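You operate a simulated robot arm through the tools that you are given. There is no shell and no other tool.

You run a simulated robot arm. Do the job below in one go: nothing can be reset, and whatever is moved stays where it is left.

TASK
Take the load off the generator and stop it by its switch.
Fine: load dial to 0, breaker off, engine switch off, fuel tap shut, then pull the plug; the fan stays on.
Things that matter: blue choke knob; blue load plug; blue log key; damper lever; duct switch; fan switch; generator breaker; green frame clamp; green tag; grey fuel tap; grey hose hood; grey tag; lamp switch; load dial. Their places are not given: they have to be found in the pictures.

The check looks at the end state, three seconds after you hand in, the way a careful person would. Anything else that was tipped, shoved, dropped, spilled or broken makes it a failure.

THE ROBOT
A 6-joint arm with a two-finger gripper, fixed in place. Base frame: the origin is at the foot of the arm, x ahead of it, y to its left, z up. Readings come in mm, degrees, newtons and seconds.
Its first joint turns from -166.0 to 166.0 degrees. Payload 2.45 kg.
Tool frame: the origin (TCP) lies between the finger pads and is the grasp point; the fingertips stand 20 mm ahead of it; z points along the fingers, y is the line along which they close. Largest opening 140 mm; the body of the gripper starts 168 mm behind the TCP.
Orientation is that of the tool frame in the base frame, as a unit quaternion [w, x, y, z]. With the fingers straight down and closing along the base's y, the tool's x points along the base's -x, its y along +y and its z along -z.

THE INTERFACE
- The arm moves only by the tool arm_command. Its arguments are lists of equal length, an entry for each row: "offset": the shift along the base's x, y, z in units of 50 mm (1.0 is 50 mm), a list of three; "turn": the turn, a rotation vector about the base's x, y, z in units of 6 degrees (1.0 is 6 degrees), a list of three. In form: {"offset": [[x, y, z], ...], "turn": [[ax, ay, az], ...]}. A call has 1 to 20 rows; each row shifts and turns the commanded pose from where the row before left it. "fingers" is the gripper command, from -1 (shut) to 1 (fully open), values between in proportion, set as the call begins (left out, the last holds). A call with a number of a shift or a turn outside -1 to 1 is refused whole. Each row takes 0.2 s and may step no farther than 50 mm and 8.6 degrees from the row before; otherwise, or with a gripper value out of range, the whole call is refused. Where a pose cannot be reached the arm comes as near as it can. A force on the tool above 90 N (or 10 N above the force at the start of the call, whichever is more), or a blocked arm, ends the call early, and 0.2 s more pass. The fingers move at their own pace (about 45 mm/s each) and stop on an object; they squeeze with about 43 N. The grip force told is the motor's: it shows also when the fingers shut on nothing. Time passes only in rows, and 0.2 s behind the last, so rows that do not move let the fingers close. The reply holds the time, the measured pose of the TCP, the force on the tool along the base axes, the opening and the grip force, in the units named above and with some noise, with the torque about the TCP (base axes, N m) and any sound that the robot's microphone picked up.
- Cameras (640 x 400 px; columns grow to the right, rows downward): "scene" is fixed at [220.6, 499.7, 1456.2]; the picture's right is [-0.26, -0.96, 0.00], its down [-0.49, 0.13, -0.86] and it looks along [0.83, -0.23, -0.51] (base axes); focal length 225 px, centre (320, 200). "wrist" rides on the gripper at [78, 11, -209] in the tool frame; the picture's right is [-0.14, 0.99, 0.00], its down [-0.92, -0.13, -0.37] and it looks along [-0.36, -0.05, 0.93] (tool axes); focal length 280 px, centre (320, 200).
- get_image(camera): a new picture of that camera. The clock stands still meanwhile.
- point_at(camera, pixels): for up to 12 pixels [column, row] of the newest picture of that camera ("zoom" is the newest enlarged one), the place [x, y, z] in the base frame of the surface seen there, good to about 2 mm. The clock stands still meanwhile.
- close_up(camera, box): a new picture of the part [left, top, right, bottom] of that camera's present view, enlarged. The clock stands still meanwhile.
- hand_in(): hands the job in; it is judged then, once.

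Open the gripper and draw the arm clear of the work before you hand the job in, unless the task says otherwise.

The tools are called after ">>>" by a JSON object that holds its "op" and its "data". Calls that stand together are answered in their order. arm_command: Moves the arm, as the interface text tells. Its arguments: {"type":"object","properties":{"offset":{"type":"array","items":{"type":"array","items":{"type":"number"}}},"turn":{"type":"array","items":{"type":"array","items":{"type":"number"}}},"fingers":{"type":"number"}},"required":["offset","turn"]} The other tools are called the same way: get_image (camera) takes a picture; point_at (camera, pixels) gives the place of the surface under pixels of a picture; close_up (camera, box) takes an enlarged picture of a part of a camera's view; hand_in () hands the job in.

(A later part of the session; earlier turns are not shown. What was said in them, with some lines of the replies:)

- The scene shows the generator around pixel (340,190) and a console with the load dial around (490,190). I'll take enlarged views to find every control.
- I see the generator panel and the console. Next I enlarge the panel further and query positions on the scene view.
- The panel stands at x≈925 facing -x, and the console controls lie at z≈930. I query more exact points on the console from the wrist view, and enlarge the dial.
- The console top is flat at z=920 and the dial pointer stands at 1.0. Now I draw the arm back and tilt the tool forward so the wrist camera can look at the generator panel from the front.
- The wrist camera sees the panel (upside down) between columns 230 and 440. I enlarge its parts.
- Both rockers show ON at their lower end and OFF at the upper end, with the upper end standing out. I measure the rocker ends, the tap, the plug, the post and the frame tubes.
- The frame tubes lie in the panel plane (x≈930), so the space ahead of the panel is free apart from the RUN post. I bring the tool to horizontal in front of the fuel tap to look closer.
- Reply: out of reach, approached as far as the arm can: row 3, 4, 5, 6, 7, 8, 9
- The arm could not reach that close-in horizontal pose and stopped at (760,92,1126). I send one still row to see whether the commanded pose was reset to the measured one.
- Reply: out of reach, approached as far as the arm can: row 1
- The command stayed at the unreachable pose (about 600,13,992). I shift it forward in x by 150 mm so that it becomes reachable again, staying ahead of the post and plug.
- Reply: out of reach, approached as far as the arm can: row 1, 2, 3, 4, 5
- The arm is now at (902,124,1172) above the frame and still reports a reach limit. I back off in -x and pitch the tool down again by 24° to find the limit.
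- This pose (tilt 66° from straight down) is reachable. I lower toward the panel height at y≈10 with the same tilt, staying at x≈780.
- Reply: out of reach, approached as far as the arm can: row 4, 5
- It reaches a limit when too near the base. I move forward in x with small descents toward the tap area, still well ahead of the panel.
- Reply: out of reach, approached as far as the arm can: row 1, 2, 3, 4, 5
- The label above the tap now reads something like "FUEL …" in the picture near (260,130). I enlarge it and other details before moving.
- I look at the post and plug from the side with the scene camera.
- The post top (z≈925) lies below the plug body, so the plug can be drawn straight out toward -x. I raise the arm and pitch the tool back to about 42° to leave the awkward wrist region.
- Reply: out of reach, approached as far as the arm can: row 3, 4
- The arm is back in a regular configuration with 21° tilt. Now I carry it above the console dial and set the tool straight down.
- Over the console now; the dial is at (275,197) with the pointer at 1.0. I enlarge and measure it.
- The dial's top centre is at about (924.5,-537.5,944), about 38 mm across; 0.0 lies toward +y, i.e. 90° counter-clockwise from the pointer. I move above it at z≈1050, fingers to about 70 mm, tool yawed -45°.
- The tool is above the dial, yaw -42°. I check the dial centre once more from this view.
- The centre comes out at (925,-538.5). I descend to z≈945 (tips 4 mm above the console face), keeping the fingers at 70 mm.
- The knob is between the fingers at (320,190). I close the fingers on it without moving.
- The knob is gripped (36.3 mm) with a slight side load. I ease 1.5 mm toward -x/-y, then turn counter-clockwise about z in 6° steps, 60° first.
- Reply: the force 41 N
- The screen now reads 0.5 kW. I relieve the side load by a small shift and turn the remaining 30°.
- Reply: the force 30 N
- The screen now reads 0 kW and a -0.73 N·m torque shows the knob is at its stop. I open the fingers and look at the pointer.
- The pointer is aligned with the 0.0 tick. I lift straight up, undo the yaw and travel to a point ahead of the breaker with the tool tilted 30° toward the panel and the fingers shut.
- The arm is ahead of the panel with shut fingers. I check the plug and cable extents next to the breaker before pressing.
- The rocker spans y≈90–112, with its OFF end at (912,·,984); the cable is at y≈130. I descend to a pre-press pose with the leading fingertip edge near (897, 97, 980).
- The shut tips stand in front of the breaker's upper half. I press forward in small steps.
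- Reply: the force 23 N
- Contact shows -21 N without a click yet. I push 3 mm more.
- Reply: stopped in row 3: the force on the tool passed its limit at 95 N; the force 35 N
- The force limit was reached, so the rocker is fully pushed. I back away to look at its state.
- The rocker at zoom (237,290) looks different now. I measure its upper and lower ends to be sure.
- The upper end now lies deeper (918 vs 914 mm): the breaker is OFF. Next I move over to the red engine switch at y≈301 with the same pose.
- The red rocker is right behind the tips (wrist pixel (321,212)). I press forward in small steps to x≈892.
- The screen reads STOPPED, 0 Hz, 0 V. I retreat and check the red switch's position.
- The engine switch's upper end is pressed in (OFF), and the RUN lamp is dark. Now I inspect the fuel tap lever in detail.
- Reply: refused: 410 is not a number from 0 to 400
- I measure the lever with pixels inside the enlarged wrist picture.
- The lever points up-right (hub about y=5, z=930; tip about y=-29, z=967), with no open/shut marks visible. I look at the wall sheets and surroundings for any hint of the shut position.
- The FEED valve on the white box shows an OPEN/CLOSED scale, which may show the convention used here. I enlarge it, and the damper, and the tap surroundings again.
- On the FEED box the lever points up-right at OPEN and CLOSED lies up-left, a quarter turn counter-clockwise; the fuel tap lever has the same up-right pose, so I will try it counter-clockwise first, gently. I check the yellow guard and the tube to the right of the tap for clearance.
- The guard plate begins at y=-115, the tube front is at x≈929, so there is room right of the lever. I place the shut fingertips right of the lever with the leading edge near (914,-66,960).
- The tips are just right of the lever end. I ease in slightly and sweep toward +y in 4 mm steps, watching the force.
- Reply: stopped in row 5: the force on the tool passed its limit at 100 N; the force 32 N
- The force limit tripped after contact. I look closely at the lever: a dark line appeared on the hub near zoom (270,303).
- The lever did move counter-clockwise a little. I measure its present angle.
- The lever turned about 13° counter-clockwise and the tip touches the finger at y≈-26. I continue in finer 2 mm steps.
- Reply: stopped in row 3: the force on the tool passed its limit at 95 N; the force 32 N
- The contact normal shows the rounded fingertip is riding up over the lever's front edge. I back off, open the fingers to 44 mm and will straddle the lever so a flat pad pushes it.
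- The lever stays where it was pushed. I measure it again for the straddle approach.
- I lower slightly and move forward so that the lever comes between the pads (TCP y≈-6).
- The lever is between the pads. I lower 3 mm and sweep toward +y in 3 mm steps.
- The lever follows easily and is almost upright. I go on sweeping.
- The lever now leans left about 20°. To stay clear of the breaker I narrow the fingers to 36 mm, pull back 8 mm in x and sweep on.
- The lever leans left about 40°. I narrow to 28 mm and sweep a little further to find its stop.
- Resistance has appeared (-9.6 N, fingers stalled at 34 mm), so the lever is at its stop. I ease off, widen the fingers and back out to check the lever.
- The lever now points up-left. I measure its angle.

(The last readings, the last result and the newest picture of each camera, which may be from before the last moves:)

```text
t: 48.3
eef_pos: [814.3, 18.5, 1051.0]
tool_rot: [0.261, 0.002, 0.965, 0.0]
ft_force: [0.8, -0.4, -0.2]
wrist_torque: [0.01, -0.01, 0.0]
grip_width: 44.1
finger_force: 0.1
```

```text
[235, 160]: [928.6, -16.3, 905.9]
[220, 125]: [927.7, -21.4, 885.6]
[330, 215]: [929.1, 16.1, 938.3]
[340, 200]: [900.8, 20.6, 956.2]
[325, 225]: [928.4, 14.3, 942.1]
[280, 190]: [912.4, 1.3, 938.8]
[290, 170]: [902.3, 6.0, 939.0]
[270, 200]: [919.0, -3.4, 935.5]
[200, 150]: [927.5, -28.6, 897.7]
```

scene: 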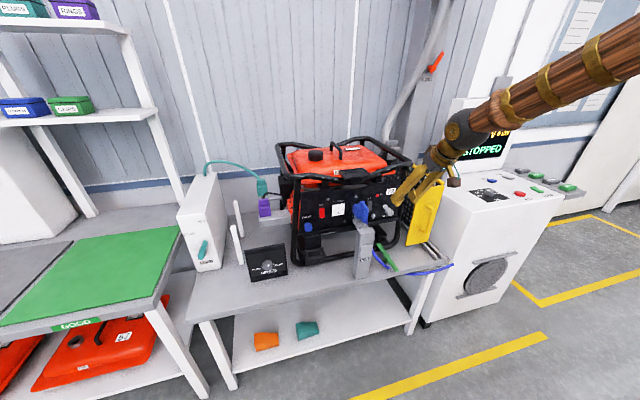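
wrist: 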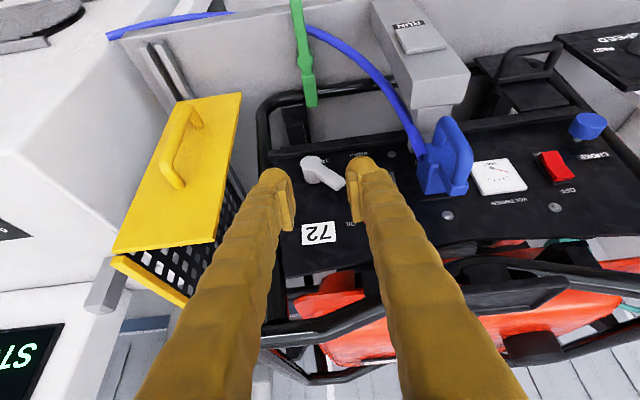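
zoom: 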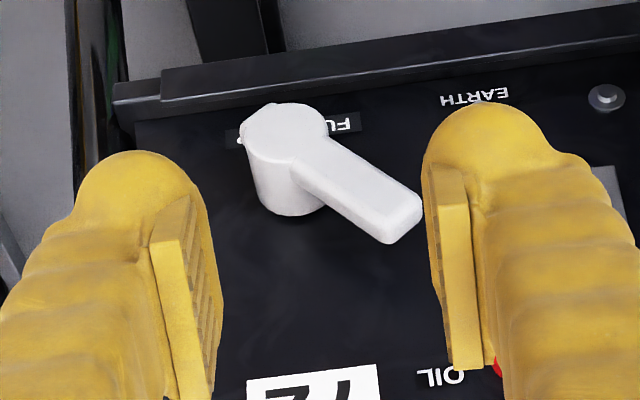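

The lever lies about 41–45° left of vertical, mirroring its start pose, and met a stop: the tap is shut. Now I study the plug, the post beneath it and the table for a place to set the plug.

>>> {"op": "close_up", "data": {"camera": "wrist", "box": [370, 0, 510, 210]}}

>>> {"op": "close_up", "data": {"camera": "wrist", "box": [395, 95, 495, 205]}}

>>> {"op": "point_at", "data": {"camera": "zoom", "pixels": [[230, 130], [250, 60], [300, 30], [340, 40], [280, 150], [300, 210], [330, 110], [330, 250], [250, 210], [215, 220], [290, 330], [340, 190]]}}

>>> {"op": "point_at", "data": {"camera": "scene", "pixels": [[250, 300], [300, 290], [330, 285], [345, 300], [380, 292], [400, 280], [320, 265], [350, 260], [360, 285], [373, 280], [335, 275], [300, 315]]}}

```text
1.90 times, centred on (440, 105) of wrist
```

zoom: 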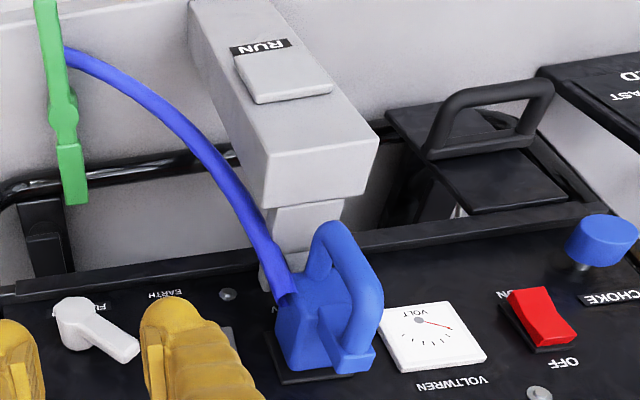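

```text
3.64 times, centred on (445, 150) of wrist
```

zoom: 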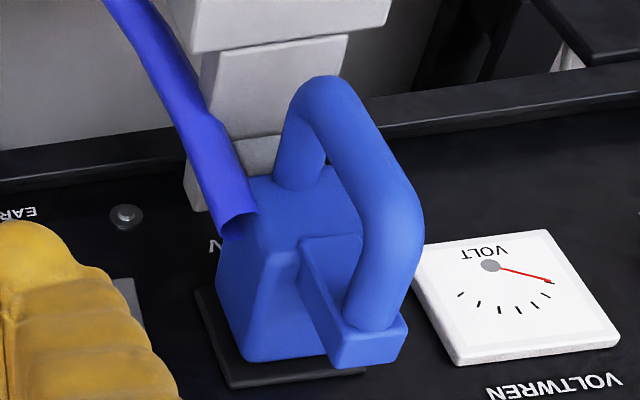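

```text
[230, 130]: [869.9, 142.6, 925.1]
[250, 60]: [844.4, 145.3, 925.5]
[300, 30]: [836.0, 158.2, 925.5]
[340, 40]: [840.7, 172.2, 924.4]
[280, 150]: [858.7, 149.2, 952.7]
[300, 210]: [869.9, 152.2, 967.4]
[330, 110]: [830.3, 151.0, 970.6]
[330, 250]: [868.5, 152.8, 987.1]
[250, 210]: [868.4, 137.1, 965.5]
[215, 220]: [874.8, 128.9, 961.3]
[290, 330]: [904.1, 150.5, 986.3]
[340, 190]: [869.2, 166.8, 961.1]
```

```text
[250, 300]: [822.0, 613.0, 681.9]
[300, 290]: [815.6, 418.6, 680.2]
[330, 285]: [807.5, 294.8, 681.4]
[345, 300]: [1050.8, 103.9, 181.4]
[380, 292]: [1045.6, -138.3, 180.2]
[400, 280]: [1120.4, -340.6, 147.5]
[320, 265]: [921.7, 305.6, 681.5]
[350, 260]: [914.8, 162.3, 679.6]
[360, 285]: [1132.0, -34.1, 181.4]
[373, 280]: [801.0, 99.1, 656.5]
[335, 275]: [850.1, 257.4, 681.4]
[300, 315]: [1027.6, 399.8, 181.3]
```

The table top is at z=681 with its front edge near x≈800. I query the parts of the post under the plug more closely.

>>> {"op": "close_up", "data": {"camera": "scene", "box": [345, 195, 385, 235]}}

>>> {"op": "point_at", "data": {"camera": "zoom", "pixels": [[235, 245], [250, 265], [225, 250], [280, 265], [215, 260], [200, 270], [240, 290], [300, 310], [360, 320], [230, 320], [210, 235], [290, 240]]}}

>>> {"op": "point_at", "data": {"camera": "wrist", "pixels": [[447, 148], [452, 130], [456, 175], [445, 135], [470, 165], [428, 148], [424, 140], [430, 118], [440, 110], [415, 100], [455, 85], [460, 70]]}}

```text
10.00 times, centred on (365, 215) of scene
```

zoom: 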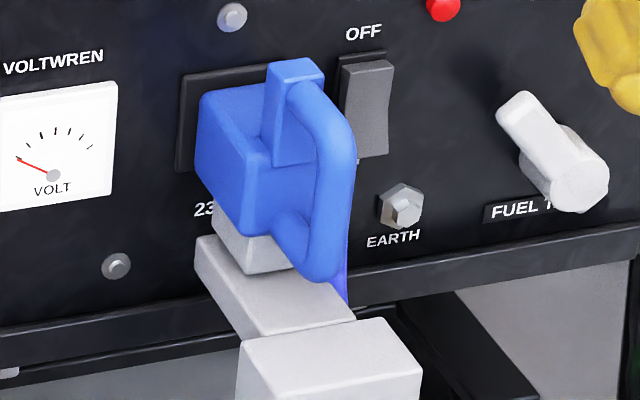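

```text
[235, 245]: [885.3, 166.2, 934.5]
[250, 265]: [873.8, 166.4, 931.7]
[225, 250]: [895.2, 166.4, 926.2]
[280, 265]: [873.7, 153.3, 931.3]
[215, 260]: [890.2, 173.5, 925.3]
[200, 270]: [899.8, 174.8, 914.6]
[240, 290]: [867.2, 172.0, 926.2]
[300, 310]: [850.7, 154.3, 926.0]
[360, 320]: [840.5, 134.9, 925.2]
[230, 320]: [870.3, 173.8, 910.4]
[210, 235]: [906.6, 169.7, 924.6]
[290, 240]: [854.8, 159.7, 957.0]
```

```text
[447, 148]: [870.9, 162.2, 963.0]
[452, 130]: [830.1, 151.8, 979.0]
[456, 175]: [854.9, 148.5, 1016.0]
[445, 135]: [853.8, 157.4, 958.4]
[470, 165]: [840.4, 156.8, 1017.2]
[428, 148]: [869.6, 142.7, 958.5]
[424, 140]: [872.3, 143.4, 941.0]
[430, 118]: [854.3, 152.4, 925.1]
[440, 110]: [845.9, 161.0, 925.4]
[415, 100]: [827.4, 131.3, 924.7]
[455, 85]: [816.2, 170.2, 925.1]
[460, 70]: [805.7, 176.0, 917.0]
```

Shelf and post top are both at z≈925 under the plug, so a drawn plug can rest there. I move in front of the handle (y≈153, z≈1001) with the fingers at 60 mm.

>>> {"op": "arm_command", "data": {"offset": [[-0.6, 0.2, 0.3], [-0.6, 0.7, 0], [0, 0.9, 0], [0, 0.89, -0.4], [0, 0, -0.5], [0, 0, -0.4]], "turn": [[0, 0, 0], [0, 0, 0], [0, 0, 0], [0, 0, 0], [0, 0, 0], [0, 0, 0]], "fingers": -0.143}}

>>> {"op": "get_image", "data": {"camera": "wrist"}}

```text
t: 49.7
eef_pos: [755.5, 153.6, 1002.2]
tool_rot: [0.26, 0.003, 0.966, -0.002]
ft_force: [-0.2, 0.6, 0.2]
wrist_torque: [0.0, -0.01, 0.01]
grip_width: 59.7
finger_force: 0.0
```

```text
taken
```

wrist: 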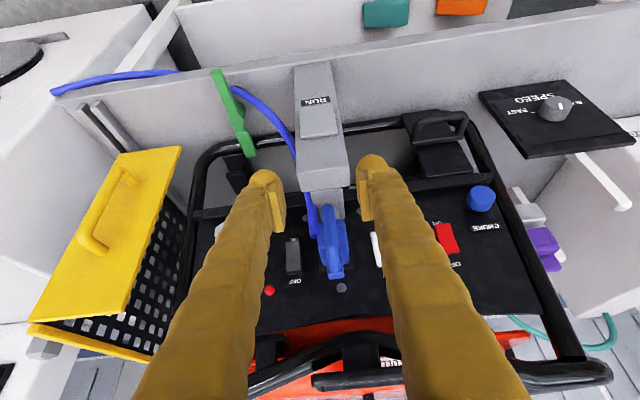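

The handle (330,230) is centred between the fingers. I check its exact line before moving in.

>>> {"op": "close_up", "data": {"camera": "wrist", "box": [280, 150, 380, 300]}}

>>> {"op": "point_at", "data": {"camera": "wrist", "pixels": [[326, 215], [330, 215], [334, 215], [328, 240], [338, 240], [333, 260], [343, 260], [331, 275], [322, 230], [348, 245], [318, 210]]}}

```text
2.67 times, centred on (330, 225) of wrist
```

zoom: 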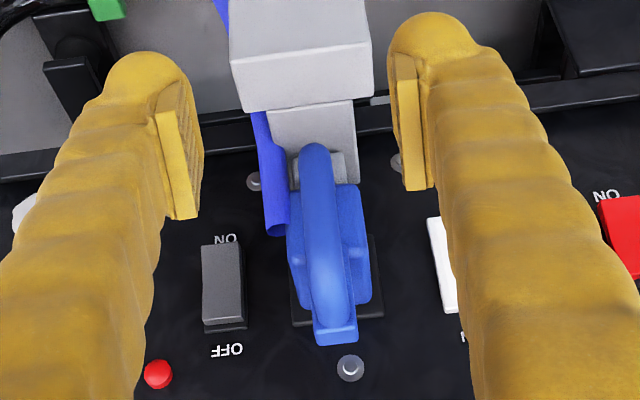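

```text
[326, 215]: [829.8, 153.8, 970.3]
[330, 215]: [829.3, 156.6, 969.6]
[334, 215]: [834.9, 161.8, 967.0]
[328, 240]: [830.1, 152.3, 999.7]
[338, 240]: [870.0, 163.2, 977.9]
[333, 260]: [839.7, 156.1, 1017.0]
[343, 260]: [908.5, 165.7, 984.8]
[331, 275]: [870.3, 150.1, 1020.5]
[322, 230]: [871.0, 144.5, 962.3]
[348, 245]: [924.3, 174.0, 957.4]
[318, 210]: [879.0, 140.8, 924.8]
```

The handle's centre line is at y≈154, its front at x=829. I move forward so the pads straddle the bar.

>>> {"op": "arm_command", "data": {"offset": [[0.4, 0.01, -0.02], [0.4, 0, 0], [0.4, 0, 0], [0.36, 0, 0]], "turn": [[0, 0, 0], [0, 0, 0], [0, 0, 0], [0, 0, 0]]}}

>>> {"op": "close_up", "data": {"camera": "wrist", "box": [250, 120, 410, 260]}}

>>> {"op": "close_up", "data": {"camera": "scene", "box": [320, 160, 420, 240]}}

```text
t: 50.7
eef_pos: [832.1, 152.3, 999.8]
tool_rot: [0.261, 0.002, 0.965, -0.002]
ft_force: [-0.7, -0.7, -0.8]
wrist_torque: [0.03, -0.02, 0.0]
grip_width: 59.9
finger_force: 0.1
```

```text
2.86 times, centred on (330, 190) of wrist
```

zoom: 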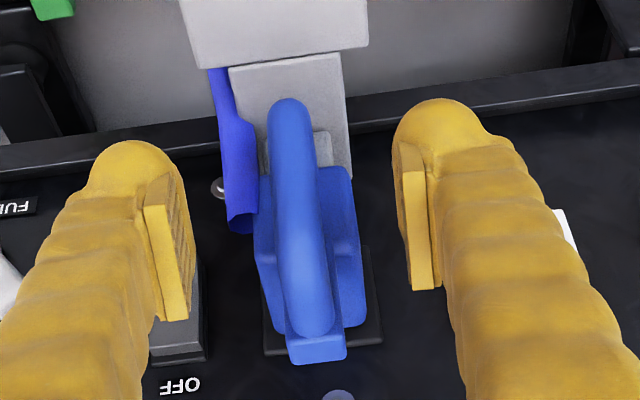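

```text
5.00 times, centred on (370, 200) of scene
```

zoom: 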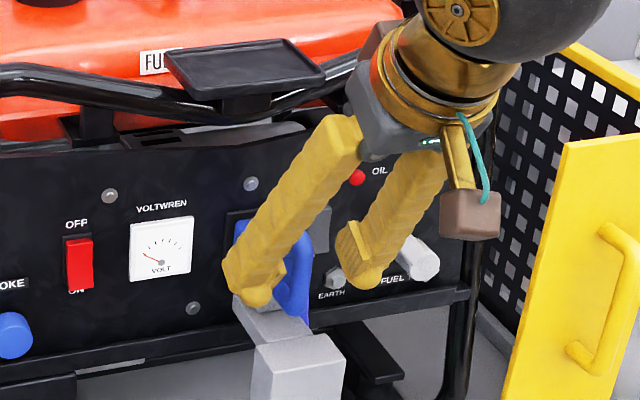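

The bar is between the pads. I centre by 1.5 mm and close the fingers.

>>> {"op": "arm_command", "data": {"offset": [[0.02, 0.03, 0], [0, 0, 0], [0, 0, 0], [0, 0, 0], [0, 0, 0]], "turn": [[0, 0, 0], [0, 0, 0], [0, 0, 0], [0, 0, 0], [0, 0, 0]], "fingers": -1}}

>>> {"op": "close_up", "data": {"camera": "scene", "box": [320, 160, 420, 240]}}

```text
t: 51.9
eef_pos: [833.1, 155.7, 1000.1]
tool_rot: [0.261, 0.002, 0.965, -0.002]
ft_force: [-0.4, -3.6, -0.9]
wrist_torque: [-0.04, -0.03, -0.04]
grip_width: 12.6
finger_force: 39.4
```

```text
5.00 times, centred on (370, 200) of scene
```

zoom: 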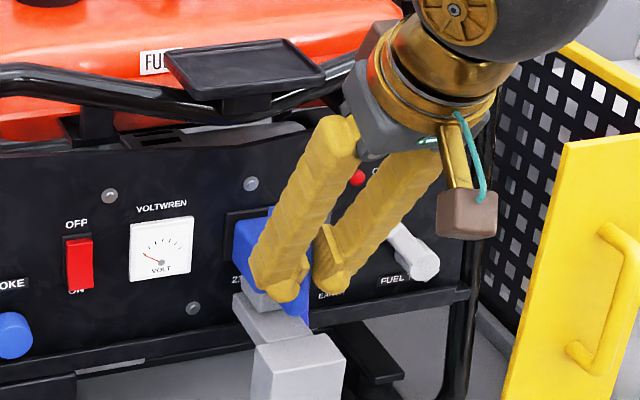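

The handle is gripped (12.6 mm). I pull straight back in -x in small steps, 15 mm first.

>>> {"op": "arm_command", "data": {"offset": [[-0.06, 0, 0], [-0.06, 0, 0], [-0.06, 0, 0], [-0.06, 0, 0], [-0.06, 0, 0]], "turn": [[0, 0, 0], [0, 0, 0], [0, 0, 0], [0, 0, 0], [0, 0, 0]]}}

>>> {"op": "close_up", "data": {"camera": "scene", "box": [330, 180, 400, 240]}}

>>> {"op": "close_up", "data": {"camera": "wrist", "box": [250, 120, 410, 260]}}

```text
t: 53.1
eef_pos: [816.7, 155.7, 1000.2]
tool_rot: [0.262, 0.002, 0.965, -0.001]
ft_force: [1.5, 4.1, 6.3]
wrist_torque: [0.09, -0.07, 0.03]
grip_width: 12.8
finger_force: 39.3
```

```text
6.67 times, centred on (365, 210) of scene
```

zoom: 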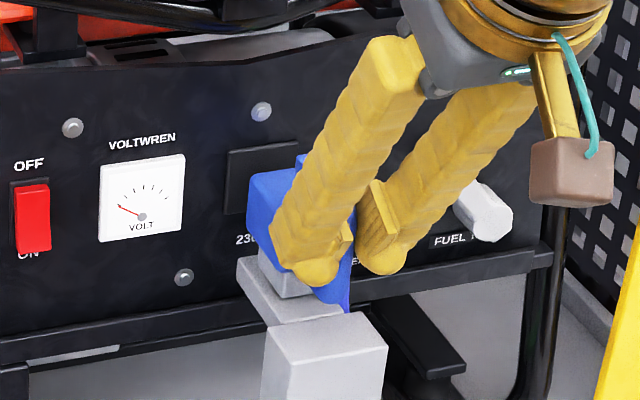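

```text
2.86 times, centred on (330, 190) of wrist
```

zoom: 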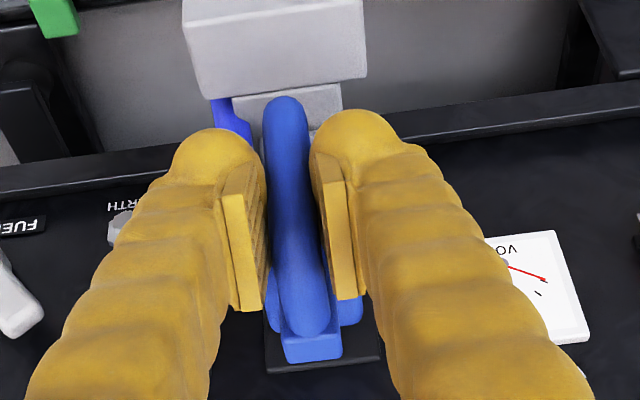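

The plug came out 16 mm and its grey foot moved along with it, sliding on the z=925 shelf with little force. I pull about 42 mm more.

>>> {"op": "arm_command", "data": {"offset": [[-0.1, 0, 0.01], [-0.1, 0, 0], [-0.1, 0, 0], [-0.1, 0, 0], [-0.1, 0, 0], [-0.1, 0, 0], [-0.1, 0, 0], [-0.1, 0, 0]], "turn": [[0, 0, 0], [0, 0, 0], [0, 0, 0], [0, 0, 0], [0, 0, 0], [0, 0, 0], [0, 0, 0], [0, 0, 0]]}}

>>> {"op": "close_up", "data": {"camera": "scene", "box": [330, 180, 400, 240]}}

>>> {"op": "close_up", "data": {"camera": "wrist", "box": [230, 60, 430, 260]}}

```text
t: 54.9
eef_pos: [777.0, 156.1, 999.4]
tool_rot: [0.26, 0.002, 0.966, -0.002]
ft_force: [1.7, 6.5, -19.9]
wrist_torque: [0.08, 0.03, 0.06]
grip_width: 12.7
finger_force: 39.6
```

```text
6.67 times, centred on (365, 210) of scene
```

zoom: 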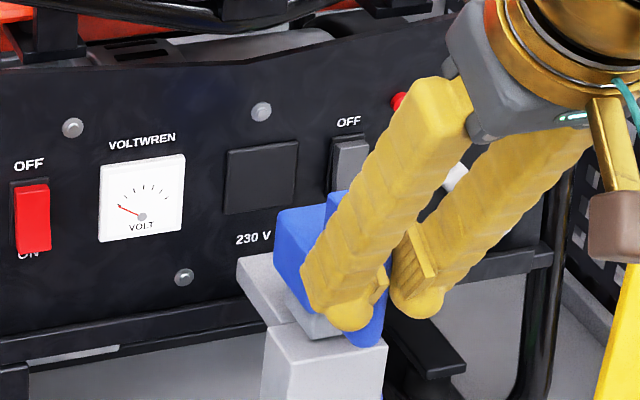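

```text
2.00 times, centred on (330, 160) of wrist
```

zoom: 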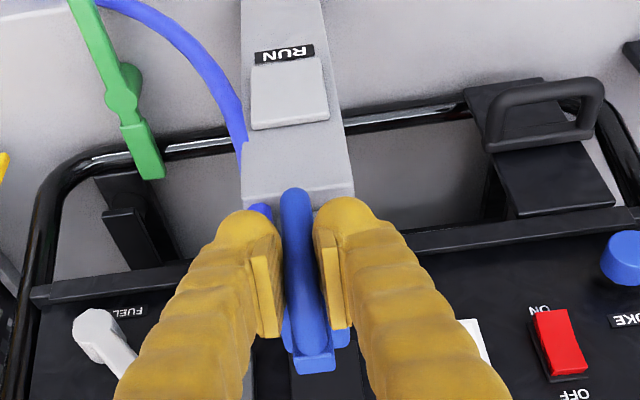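

The tool now feels -20 N in z. I lower by 1 mm to unload and see how the plug is supported.

>>> {"op": "arm_command", "data": {"offset": [[0, 0, -0.02], [0, 0, 0]], "turn": [[0, 0, 0], [0, 0, 0]]}}

>>> {"op": "close_up", "data": {"camera": "scene", "box": [355, 205, 395, 245]}}

```text
t: 55.5
eef_pos: [778.3, 156.4, 1001.1]
tool_rot: [0.261, 0.002, 0.965, -0.002]
ft_force: [-0.1, 3.5, -6.5]
wrist_torque: [0.05, 0.06, 0.02]
grip_width: 12.6
finger_force: 39.5
```

```text
10.00 times, centred on (375, 225) of scene
```

zoom: 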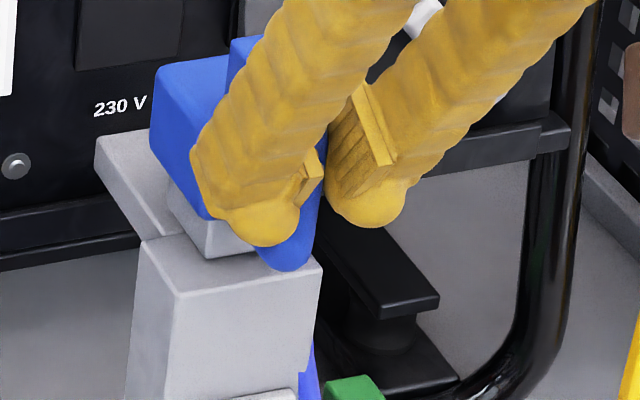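

The load dropped to -6.5 N: the plug rides on the shelf guide. I lower another 0.5 mm and pull 12 mm more, watching for an end stop.

>>> {"op": "arm_command", "data": {"offset": [[0, -0.01, -0.01], [-0.06, 0, 0], [-0.06, 0, 0], [-0.06, 0, 0], [-0.06, 0, 0]], "turn": [[0, 0, 0], [0, 0, 0], [0, 0, 0], [0, 0, 0], [0, 0, 0]]}}

>>> {"op": "close_up", "data": {"camera": "scene", "box": [355, 205, 395, 245]}}

```text
t: 56.7
eef_pos: [766.8, 154.1, 1001.1]
tool_rot: [0.261, 0.003, 0.965, -0.002]
ft_force: [38.1, 23.5, 5.6]
wrist_torque: [0.13, -0.22, 0.23]
grip_width: 12.6
finger_force: 38.9
```

```text
10.00 times, centred on (375, 225) of scene
```

zoom: 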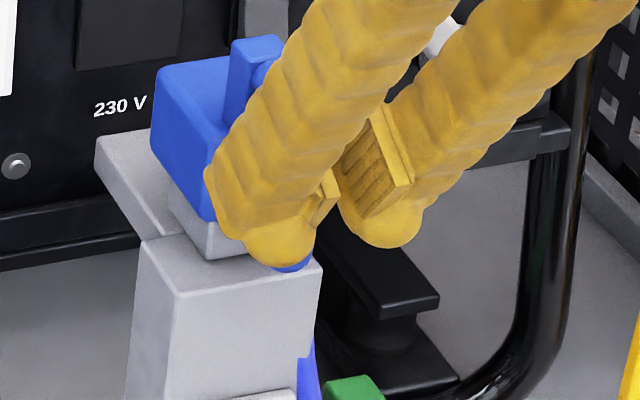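

The plug has reached its end stop (38 N), about 56 mm out. I ease forward to release the load, then open the fingers.

>>> {"op": "arm_command", "data": {"offset": [[0.06, 0.03, 0], [0.02, 0.01, 0]], "turn": [[0, 0, 0], [0, 0, 0]]}}

```text
t: 57.3
eef_pos: [770.1, 155.0, 1000.0]
tool_rot: [0.26, 0.003, 0.966, -0.003]
ft_force: [-1.9, -12.3, 35.6]
wrist_torque: [-0.08, -0.28, -0.22]
grip_width: 12.3
finger_force: 39.4
```

Some vertical preload (35 N) remains; I relieve it by 1 mm up and then open the fingers.

>>> {"op": "arm_command", "data": {"offset": [[0, -0.01, 0.03], [0, 0, 0]], "turn": [[0, 0, 0], [0, 0, 0]]}}

>>> {"op": "arm_command", "data": {"offset": [[0, 0, 0], [0, 0, 0], [0, 0, 0]], "turn": [[0, 0, 0], [0, 0, 0], [0, 0, 0]], "fingers": -0.2}}

>>> {"op": "close_up", "data": {"camera": "wrist", "box": [230, 60, 430, 260]}}

>>> {"op": "close_up", "data": {"camera": "scene", "box": [335, 185, 405, 245]}}

```text
t: 57.9
eef_pos: [769.1, 154.7, 1000.7]
tool_rot: [0.26, 0.003, 0.966, -0.002]
ft_force: [-0.8, -24.1, 17.6]
wrist_torque: [-0.11, -0.28, -0.33]
grip_width: 12.5
finger_force: 39.4
```

```text
t: 58.7
eef_pos: [770.3, 156.5, 1000.2]
tool_rot: [0.261, 0.002, 0.965, -0.002]
ft_force: [-0.2, -0.1, -0.1]
wrist_torque: [0.03, 0.04, -0.02]
grip_width: 55.9
finger_force: 0.0
```

```text
2.00 times, centred on (330, 160) of wrist
```

zoom: 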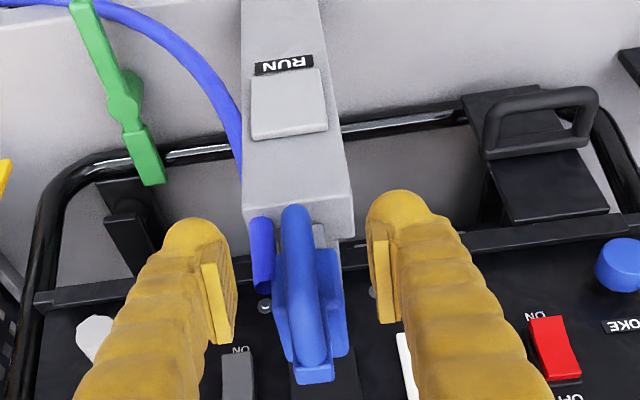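

```text
6.67 times, centred on (370, 215) of scene
```

zoom: 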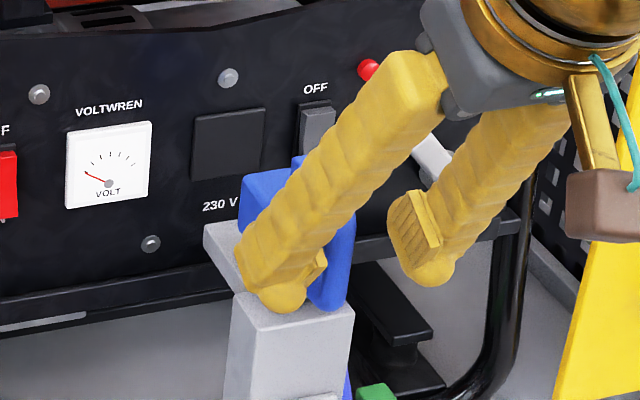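

The plug stays in place, drawn out on its shelf. I lift the open gripper straight up and away and look over everything.

>>> {"op": "arm_command", "data": {"offset": [[0, 0, 0.4], [0, 0, 0.6], [0, 0, 0.8], [-0.2, 0, 0.8], [-0.2, -0.5, 0.6], [-0.2, -0.8, 0.3], [0, -0.9, 0], [0, -0.9, 0], [0, -0.9, 0], [0, -0.9, 0]], "turn": [[0, 0, 0], [0, 0, 0], [0, 0, 0], [0, 0, 0], [0, 0, 0], [0, 0, 0], [0, 0, 0], [0, 0, 0], [0, 0, 0], [0, 0, 0]]}}

>>> {"op": "get_image", "data": {"camera": "scene"}}

>>> {"op": "close_up", "data": {"camera": "scene", "box": [270, 150, 430, 280]}}

>>> {"op": "close_up", "data": {"camera": "scene", "box": [350, 185, 410, 230]}}

>>> {"op": "close_up", "data": {"camera": "scene", "box": [430, 80, 590, 220]}}

```text
t: 60.9
eef_pos: [739.3, -88.6, 1177.1]
tool_rot: [0.26, 0.002, 0.966, -0.002]
ft_force: [0.3, -0.5, -0.7]
wrist_torque: [-0.04, -0.02, -0.02]
grip_width: 56.1
finger_force: 0.0
```

```text
taken
```

scene: 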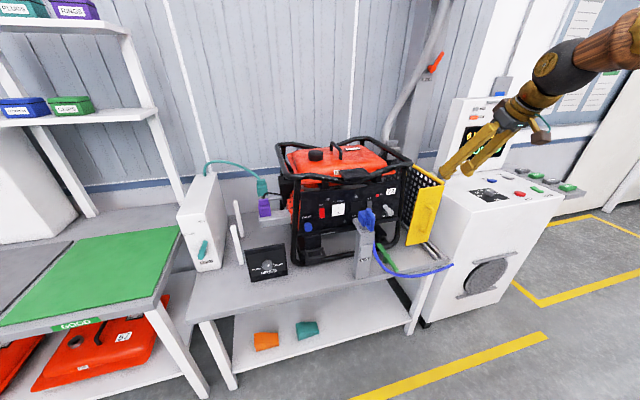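

```text
3.08 times, centred on (350, 215) of scene
```

zoom: 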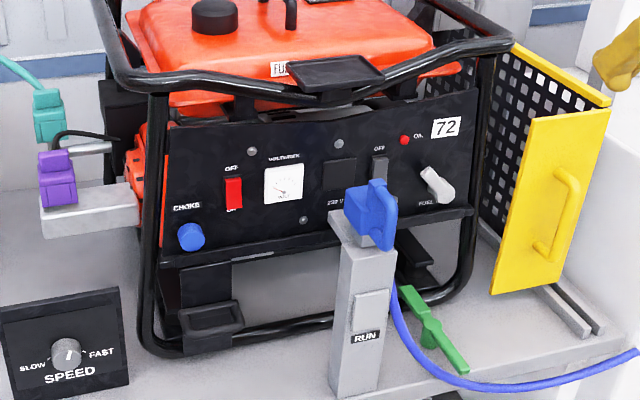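

```text
8.89 times, centred on (380, 208) of scene
```

zoom: 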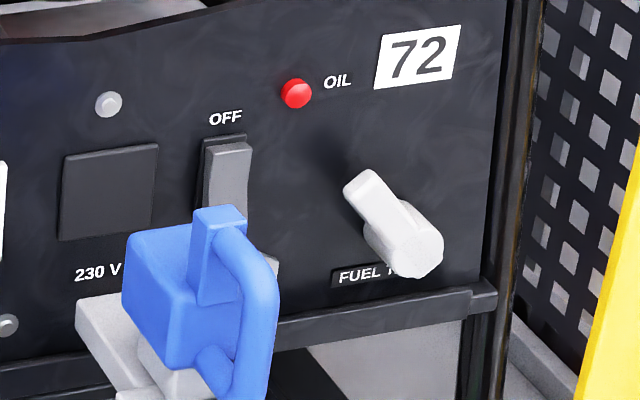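

```text
2.86 times, centred on (510, 150) of scene
```

zoom: 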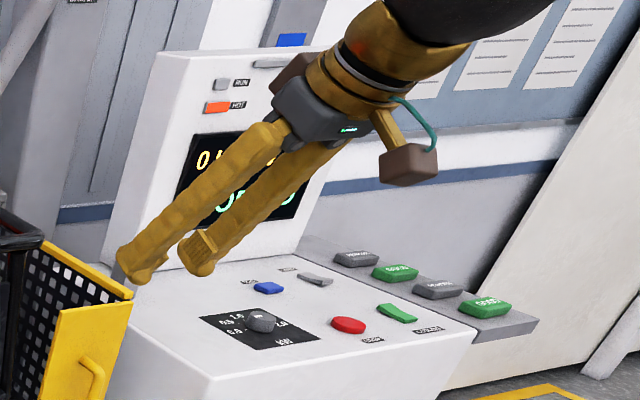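

Everything looks right: dial 0, breaker OFF, switch OFF, tap lever turned, plug out of the 230 V socket. I draw the arm further up and back with the gripper open and do a last check of the dial, breaker and screen.

>>> {"op": "arm_command", "data": {"offset": [[-0.3, -0.5, 0.5], [-0.3, -0.5, 0.5], [-0.2, -0.5, 0.4], [0, -0.5, 0.2]], "turn": [[0, 0.8, 0], [0, 0.8, 0], [0, 0.8, 0], [0, 0.8, 0]], "fingers": 1}}

>>> {"op": "get_image", "data": {"camera": "scene"}}

>>> {"op": "get_image", "data": {"camera": "wrist"}}

>>> {"op": "close_up", "data": {"camera": "scene", "box": [360, 185, 400, 220]}}

>>> {"op": "point_at", "data": {"camera": "zoom", "pixels": [[240, 120], [235, 140], [232, 165], [228, 190], [120, 200], [150, 300], [230, 300], [370, 150], [330, 130]]}}

>>> {"op": "close_up", "data": {"camera": "scene", "box": [440, 100, 580, 220]}}

```text
t: 61.9
eef_pos: [698.6, -188.4, 1258.2]
tool_rot: [0.096, 0.002, 0.995, -0.002]
ft_force: [-0.3, 0.1, 0.6]
wrist_torque: [-0.03, 0.0, 0.03]
grip_width: 140.1
finger_force: 0.1
```

```text
taken
```

scene: 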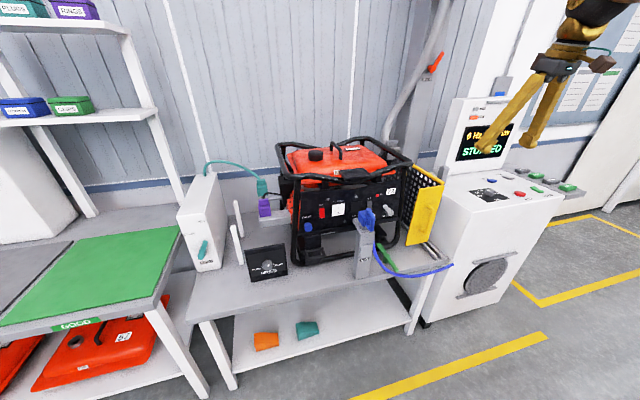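

```text
taken
```

wrist: 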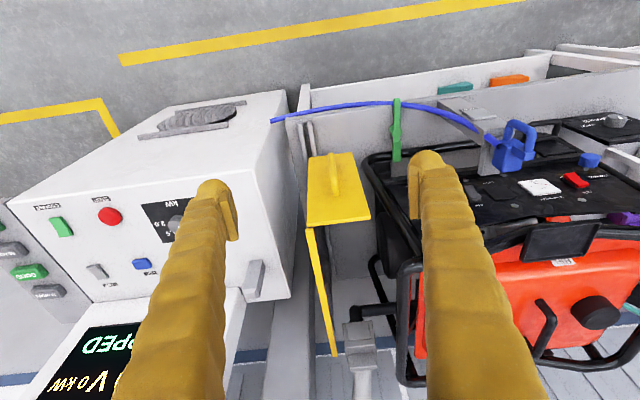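

```text
11.43 times, centred on (380, 202) of scene
```

zoom: 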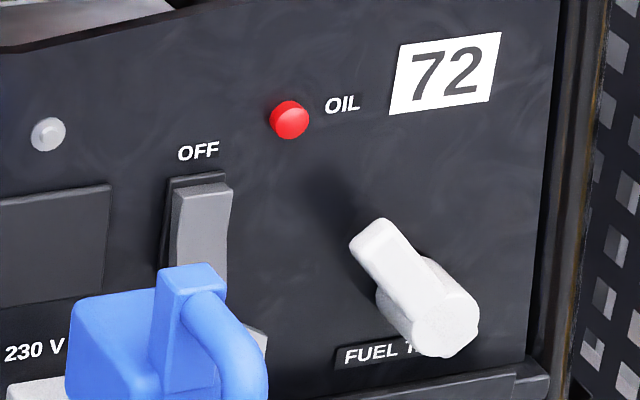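

```text
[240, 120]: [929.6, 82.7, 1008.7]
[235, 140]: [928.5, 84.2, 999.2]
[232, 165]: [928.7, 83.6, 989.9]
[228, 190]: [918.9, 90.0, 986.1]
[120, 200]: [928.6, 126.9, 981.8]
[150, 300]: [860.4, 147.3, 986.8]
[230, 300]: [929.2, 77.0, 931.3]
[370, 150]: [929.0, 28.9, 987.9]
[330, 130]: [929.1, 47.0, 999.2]
```

```text
3.33 times, centred on (510, 160) of scene
```

zoom: 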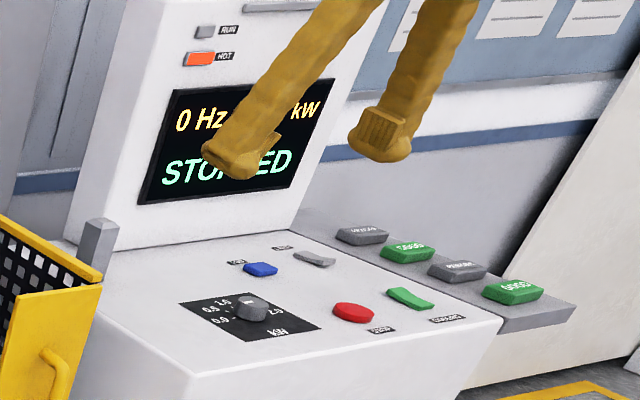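

I zoom on the dial for a final check of its pointer, and on the plug's rear gap.

>>> {"op": "close_up", "data": {"camera": "scene", "box": [465, 175, 535, 215]}}

>>> {"op": "close_up", "data": {"camera": "wrist", "box": [440, 90, 580, 190]}}

>>> {"op": "point_at", "data": {"camera": "wrist", "pixels": [[510, 155], [500, 158], [520, 130], [525, 145], [505, 165]]}}

```text
9.14 times, centred on (500, 195) of scene
```

zoom: 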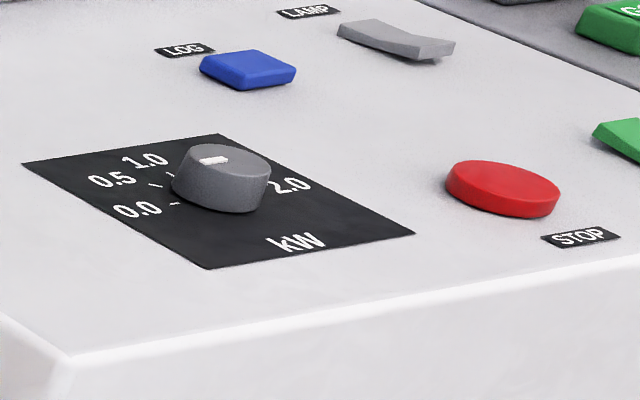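

```text
4.00 times, centred on (510, 140) of wrist
```

zoom: 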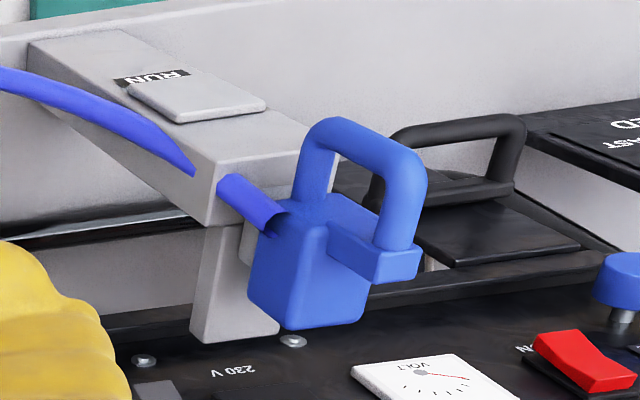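

```text
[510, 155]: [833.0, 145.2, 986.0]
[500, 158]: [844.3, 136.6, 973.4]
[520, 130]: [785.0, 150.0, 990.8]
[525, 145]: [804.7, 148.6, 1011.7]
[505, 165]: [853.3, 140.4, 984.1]
```

The dial pointer lies parallel to the 0.0 tick, and the plug body's rear is at x≈865, clear of the socket. The breaker, switch and tap are set, the fan switch is untouched, and the arm is clear with the gripper open. I hand in.

>>> {"op": "hand_in", "data": {}}

```text
The job is handed in.
```

The generator is unloaded and stopped, and I've handed the job in. The result of the check hasn't come back.

- **Load dial:** turned from 1.0 to 0.0. The screen dropped to 0 kW and the pointer lines up with the 0.0 mark.
- **Breaker:** off. Its upper (OFF) end is pressed in.
- **Engine switch:** off. The screen reads STOPPED at 0 Hz and 0 V, and the RUN lamp is dark.
- **Fuel tap:** turned a quarter turn counter-clockwise until it met a stop. The tap has no open/shut marks, so I took the direction from the OPEN/CLOSED labels on the FEED valve nearby.
- **Plug:** pulled straight out about 56 mm, to the end of its travel. It rests on the grey shelf below the socket, and I left it there.
- **Fan:** I didn't touch the COOLING switch.

Pushing the breaker and the tap lever briefly tripped the arm's force limit, at 95–100 N. I backed off each time and saw no damage in the pictures. I saw nothing else moved, apart from the plug's cable shifting as it came out. The gripper is open and the arm is clear of the work.
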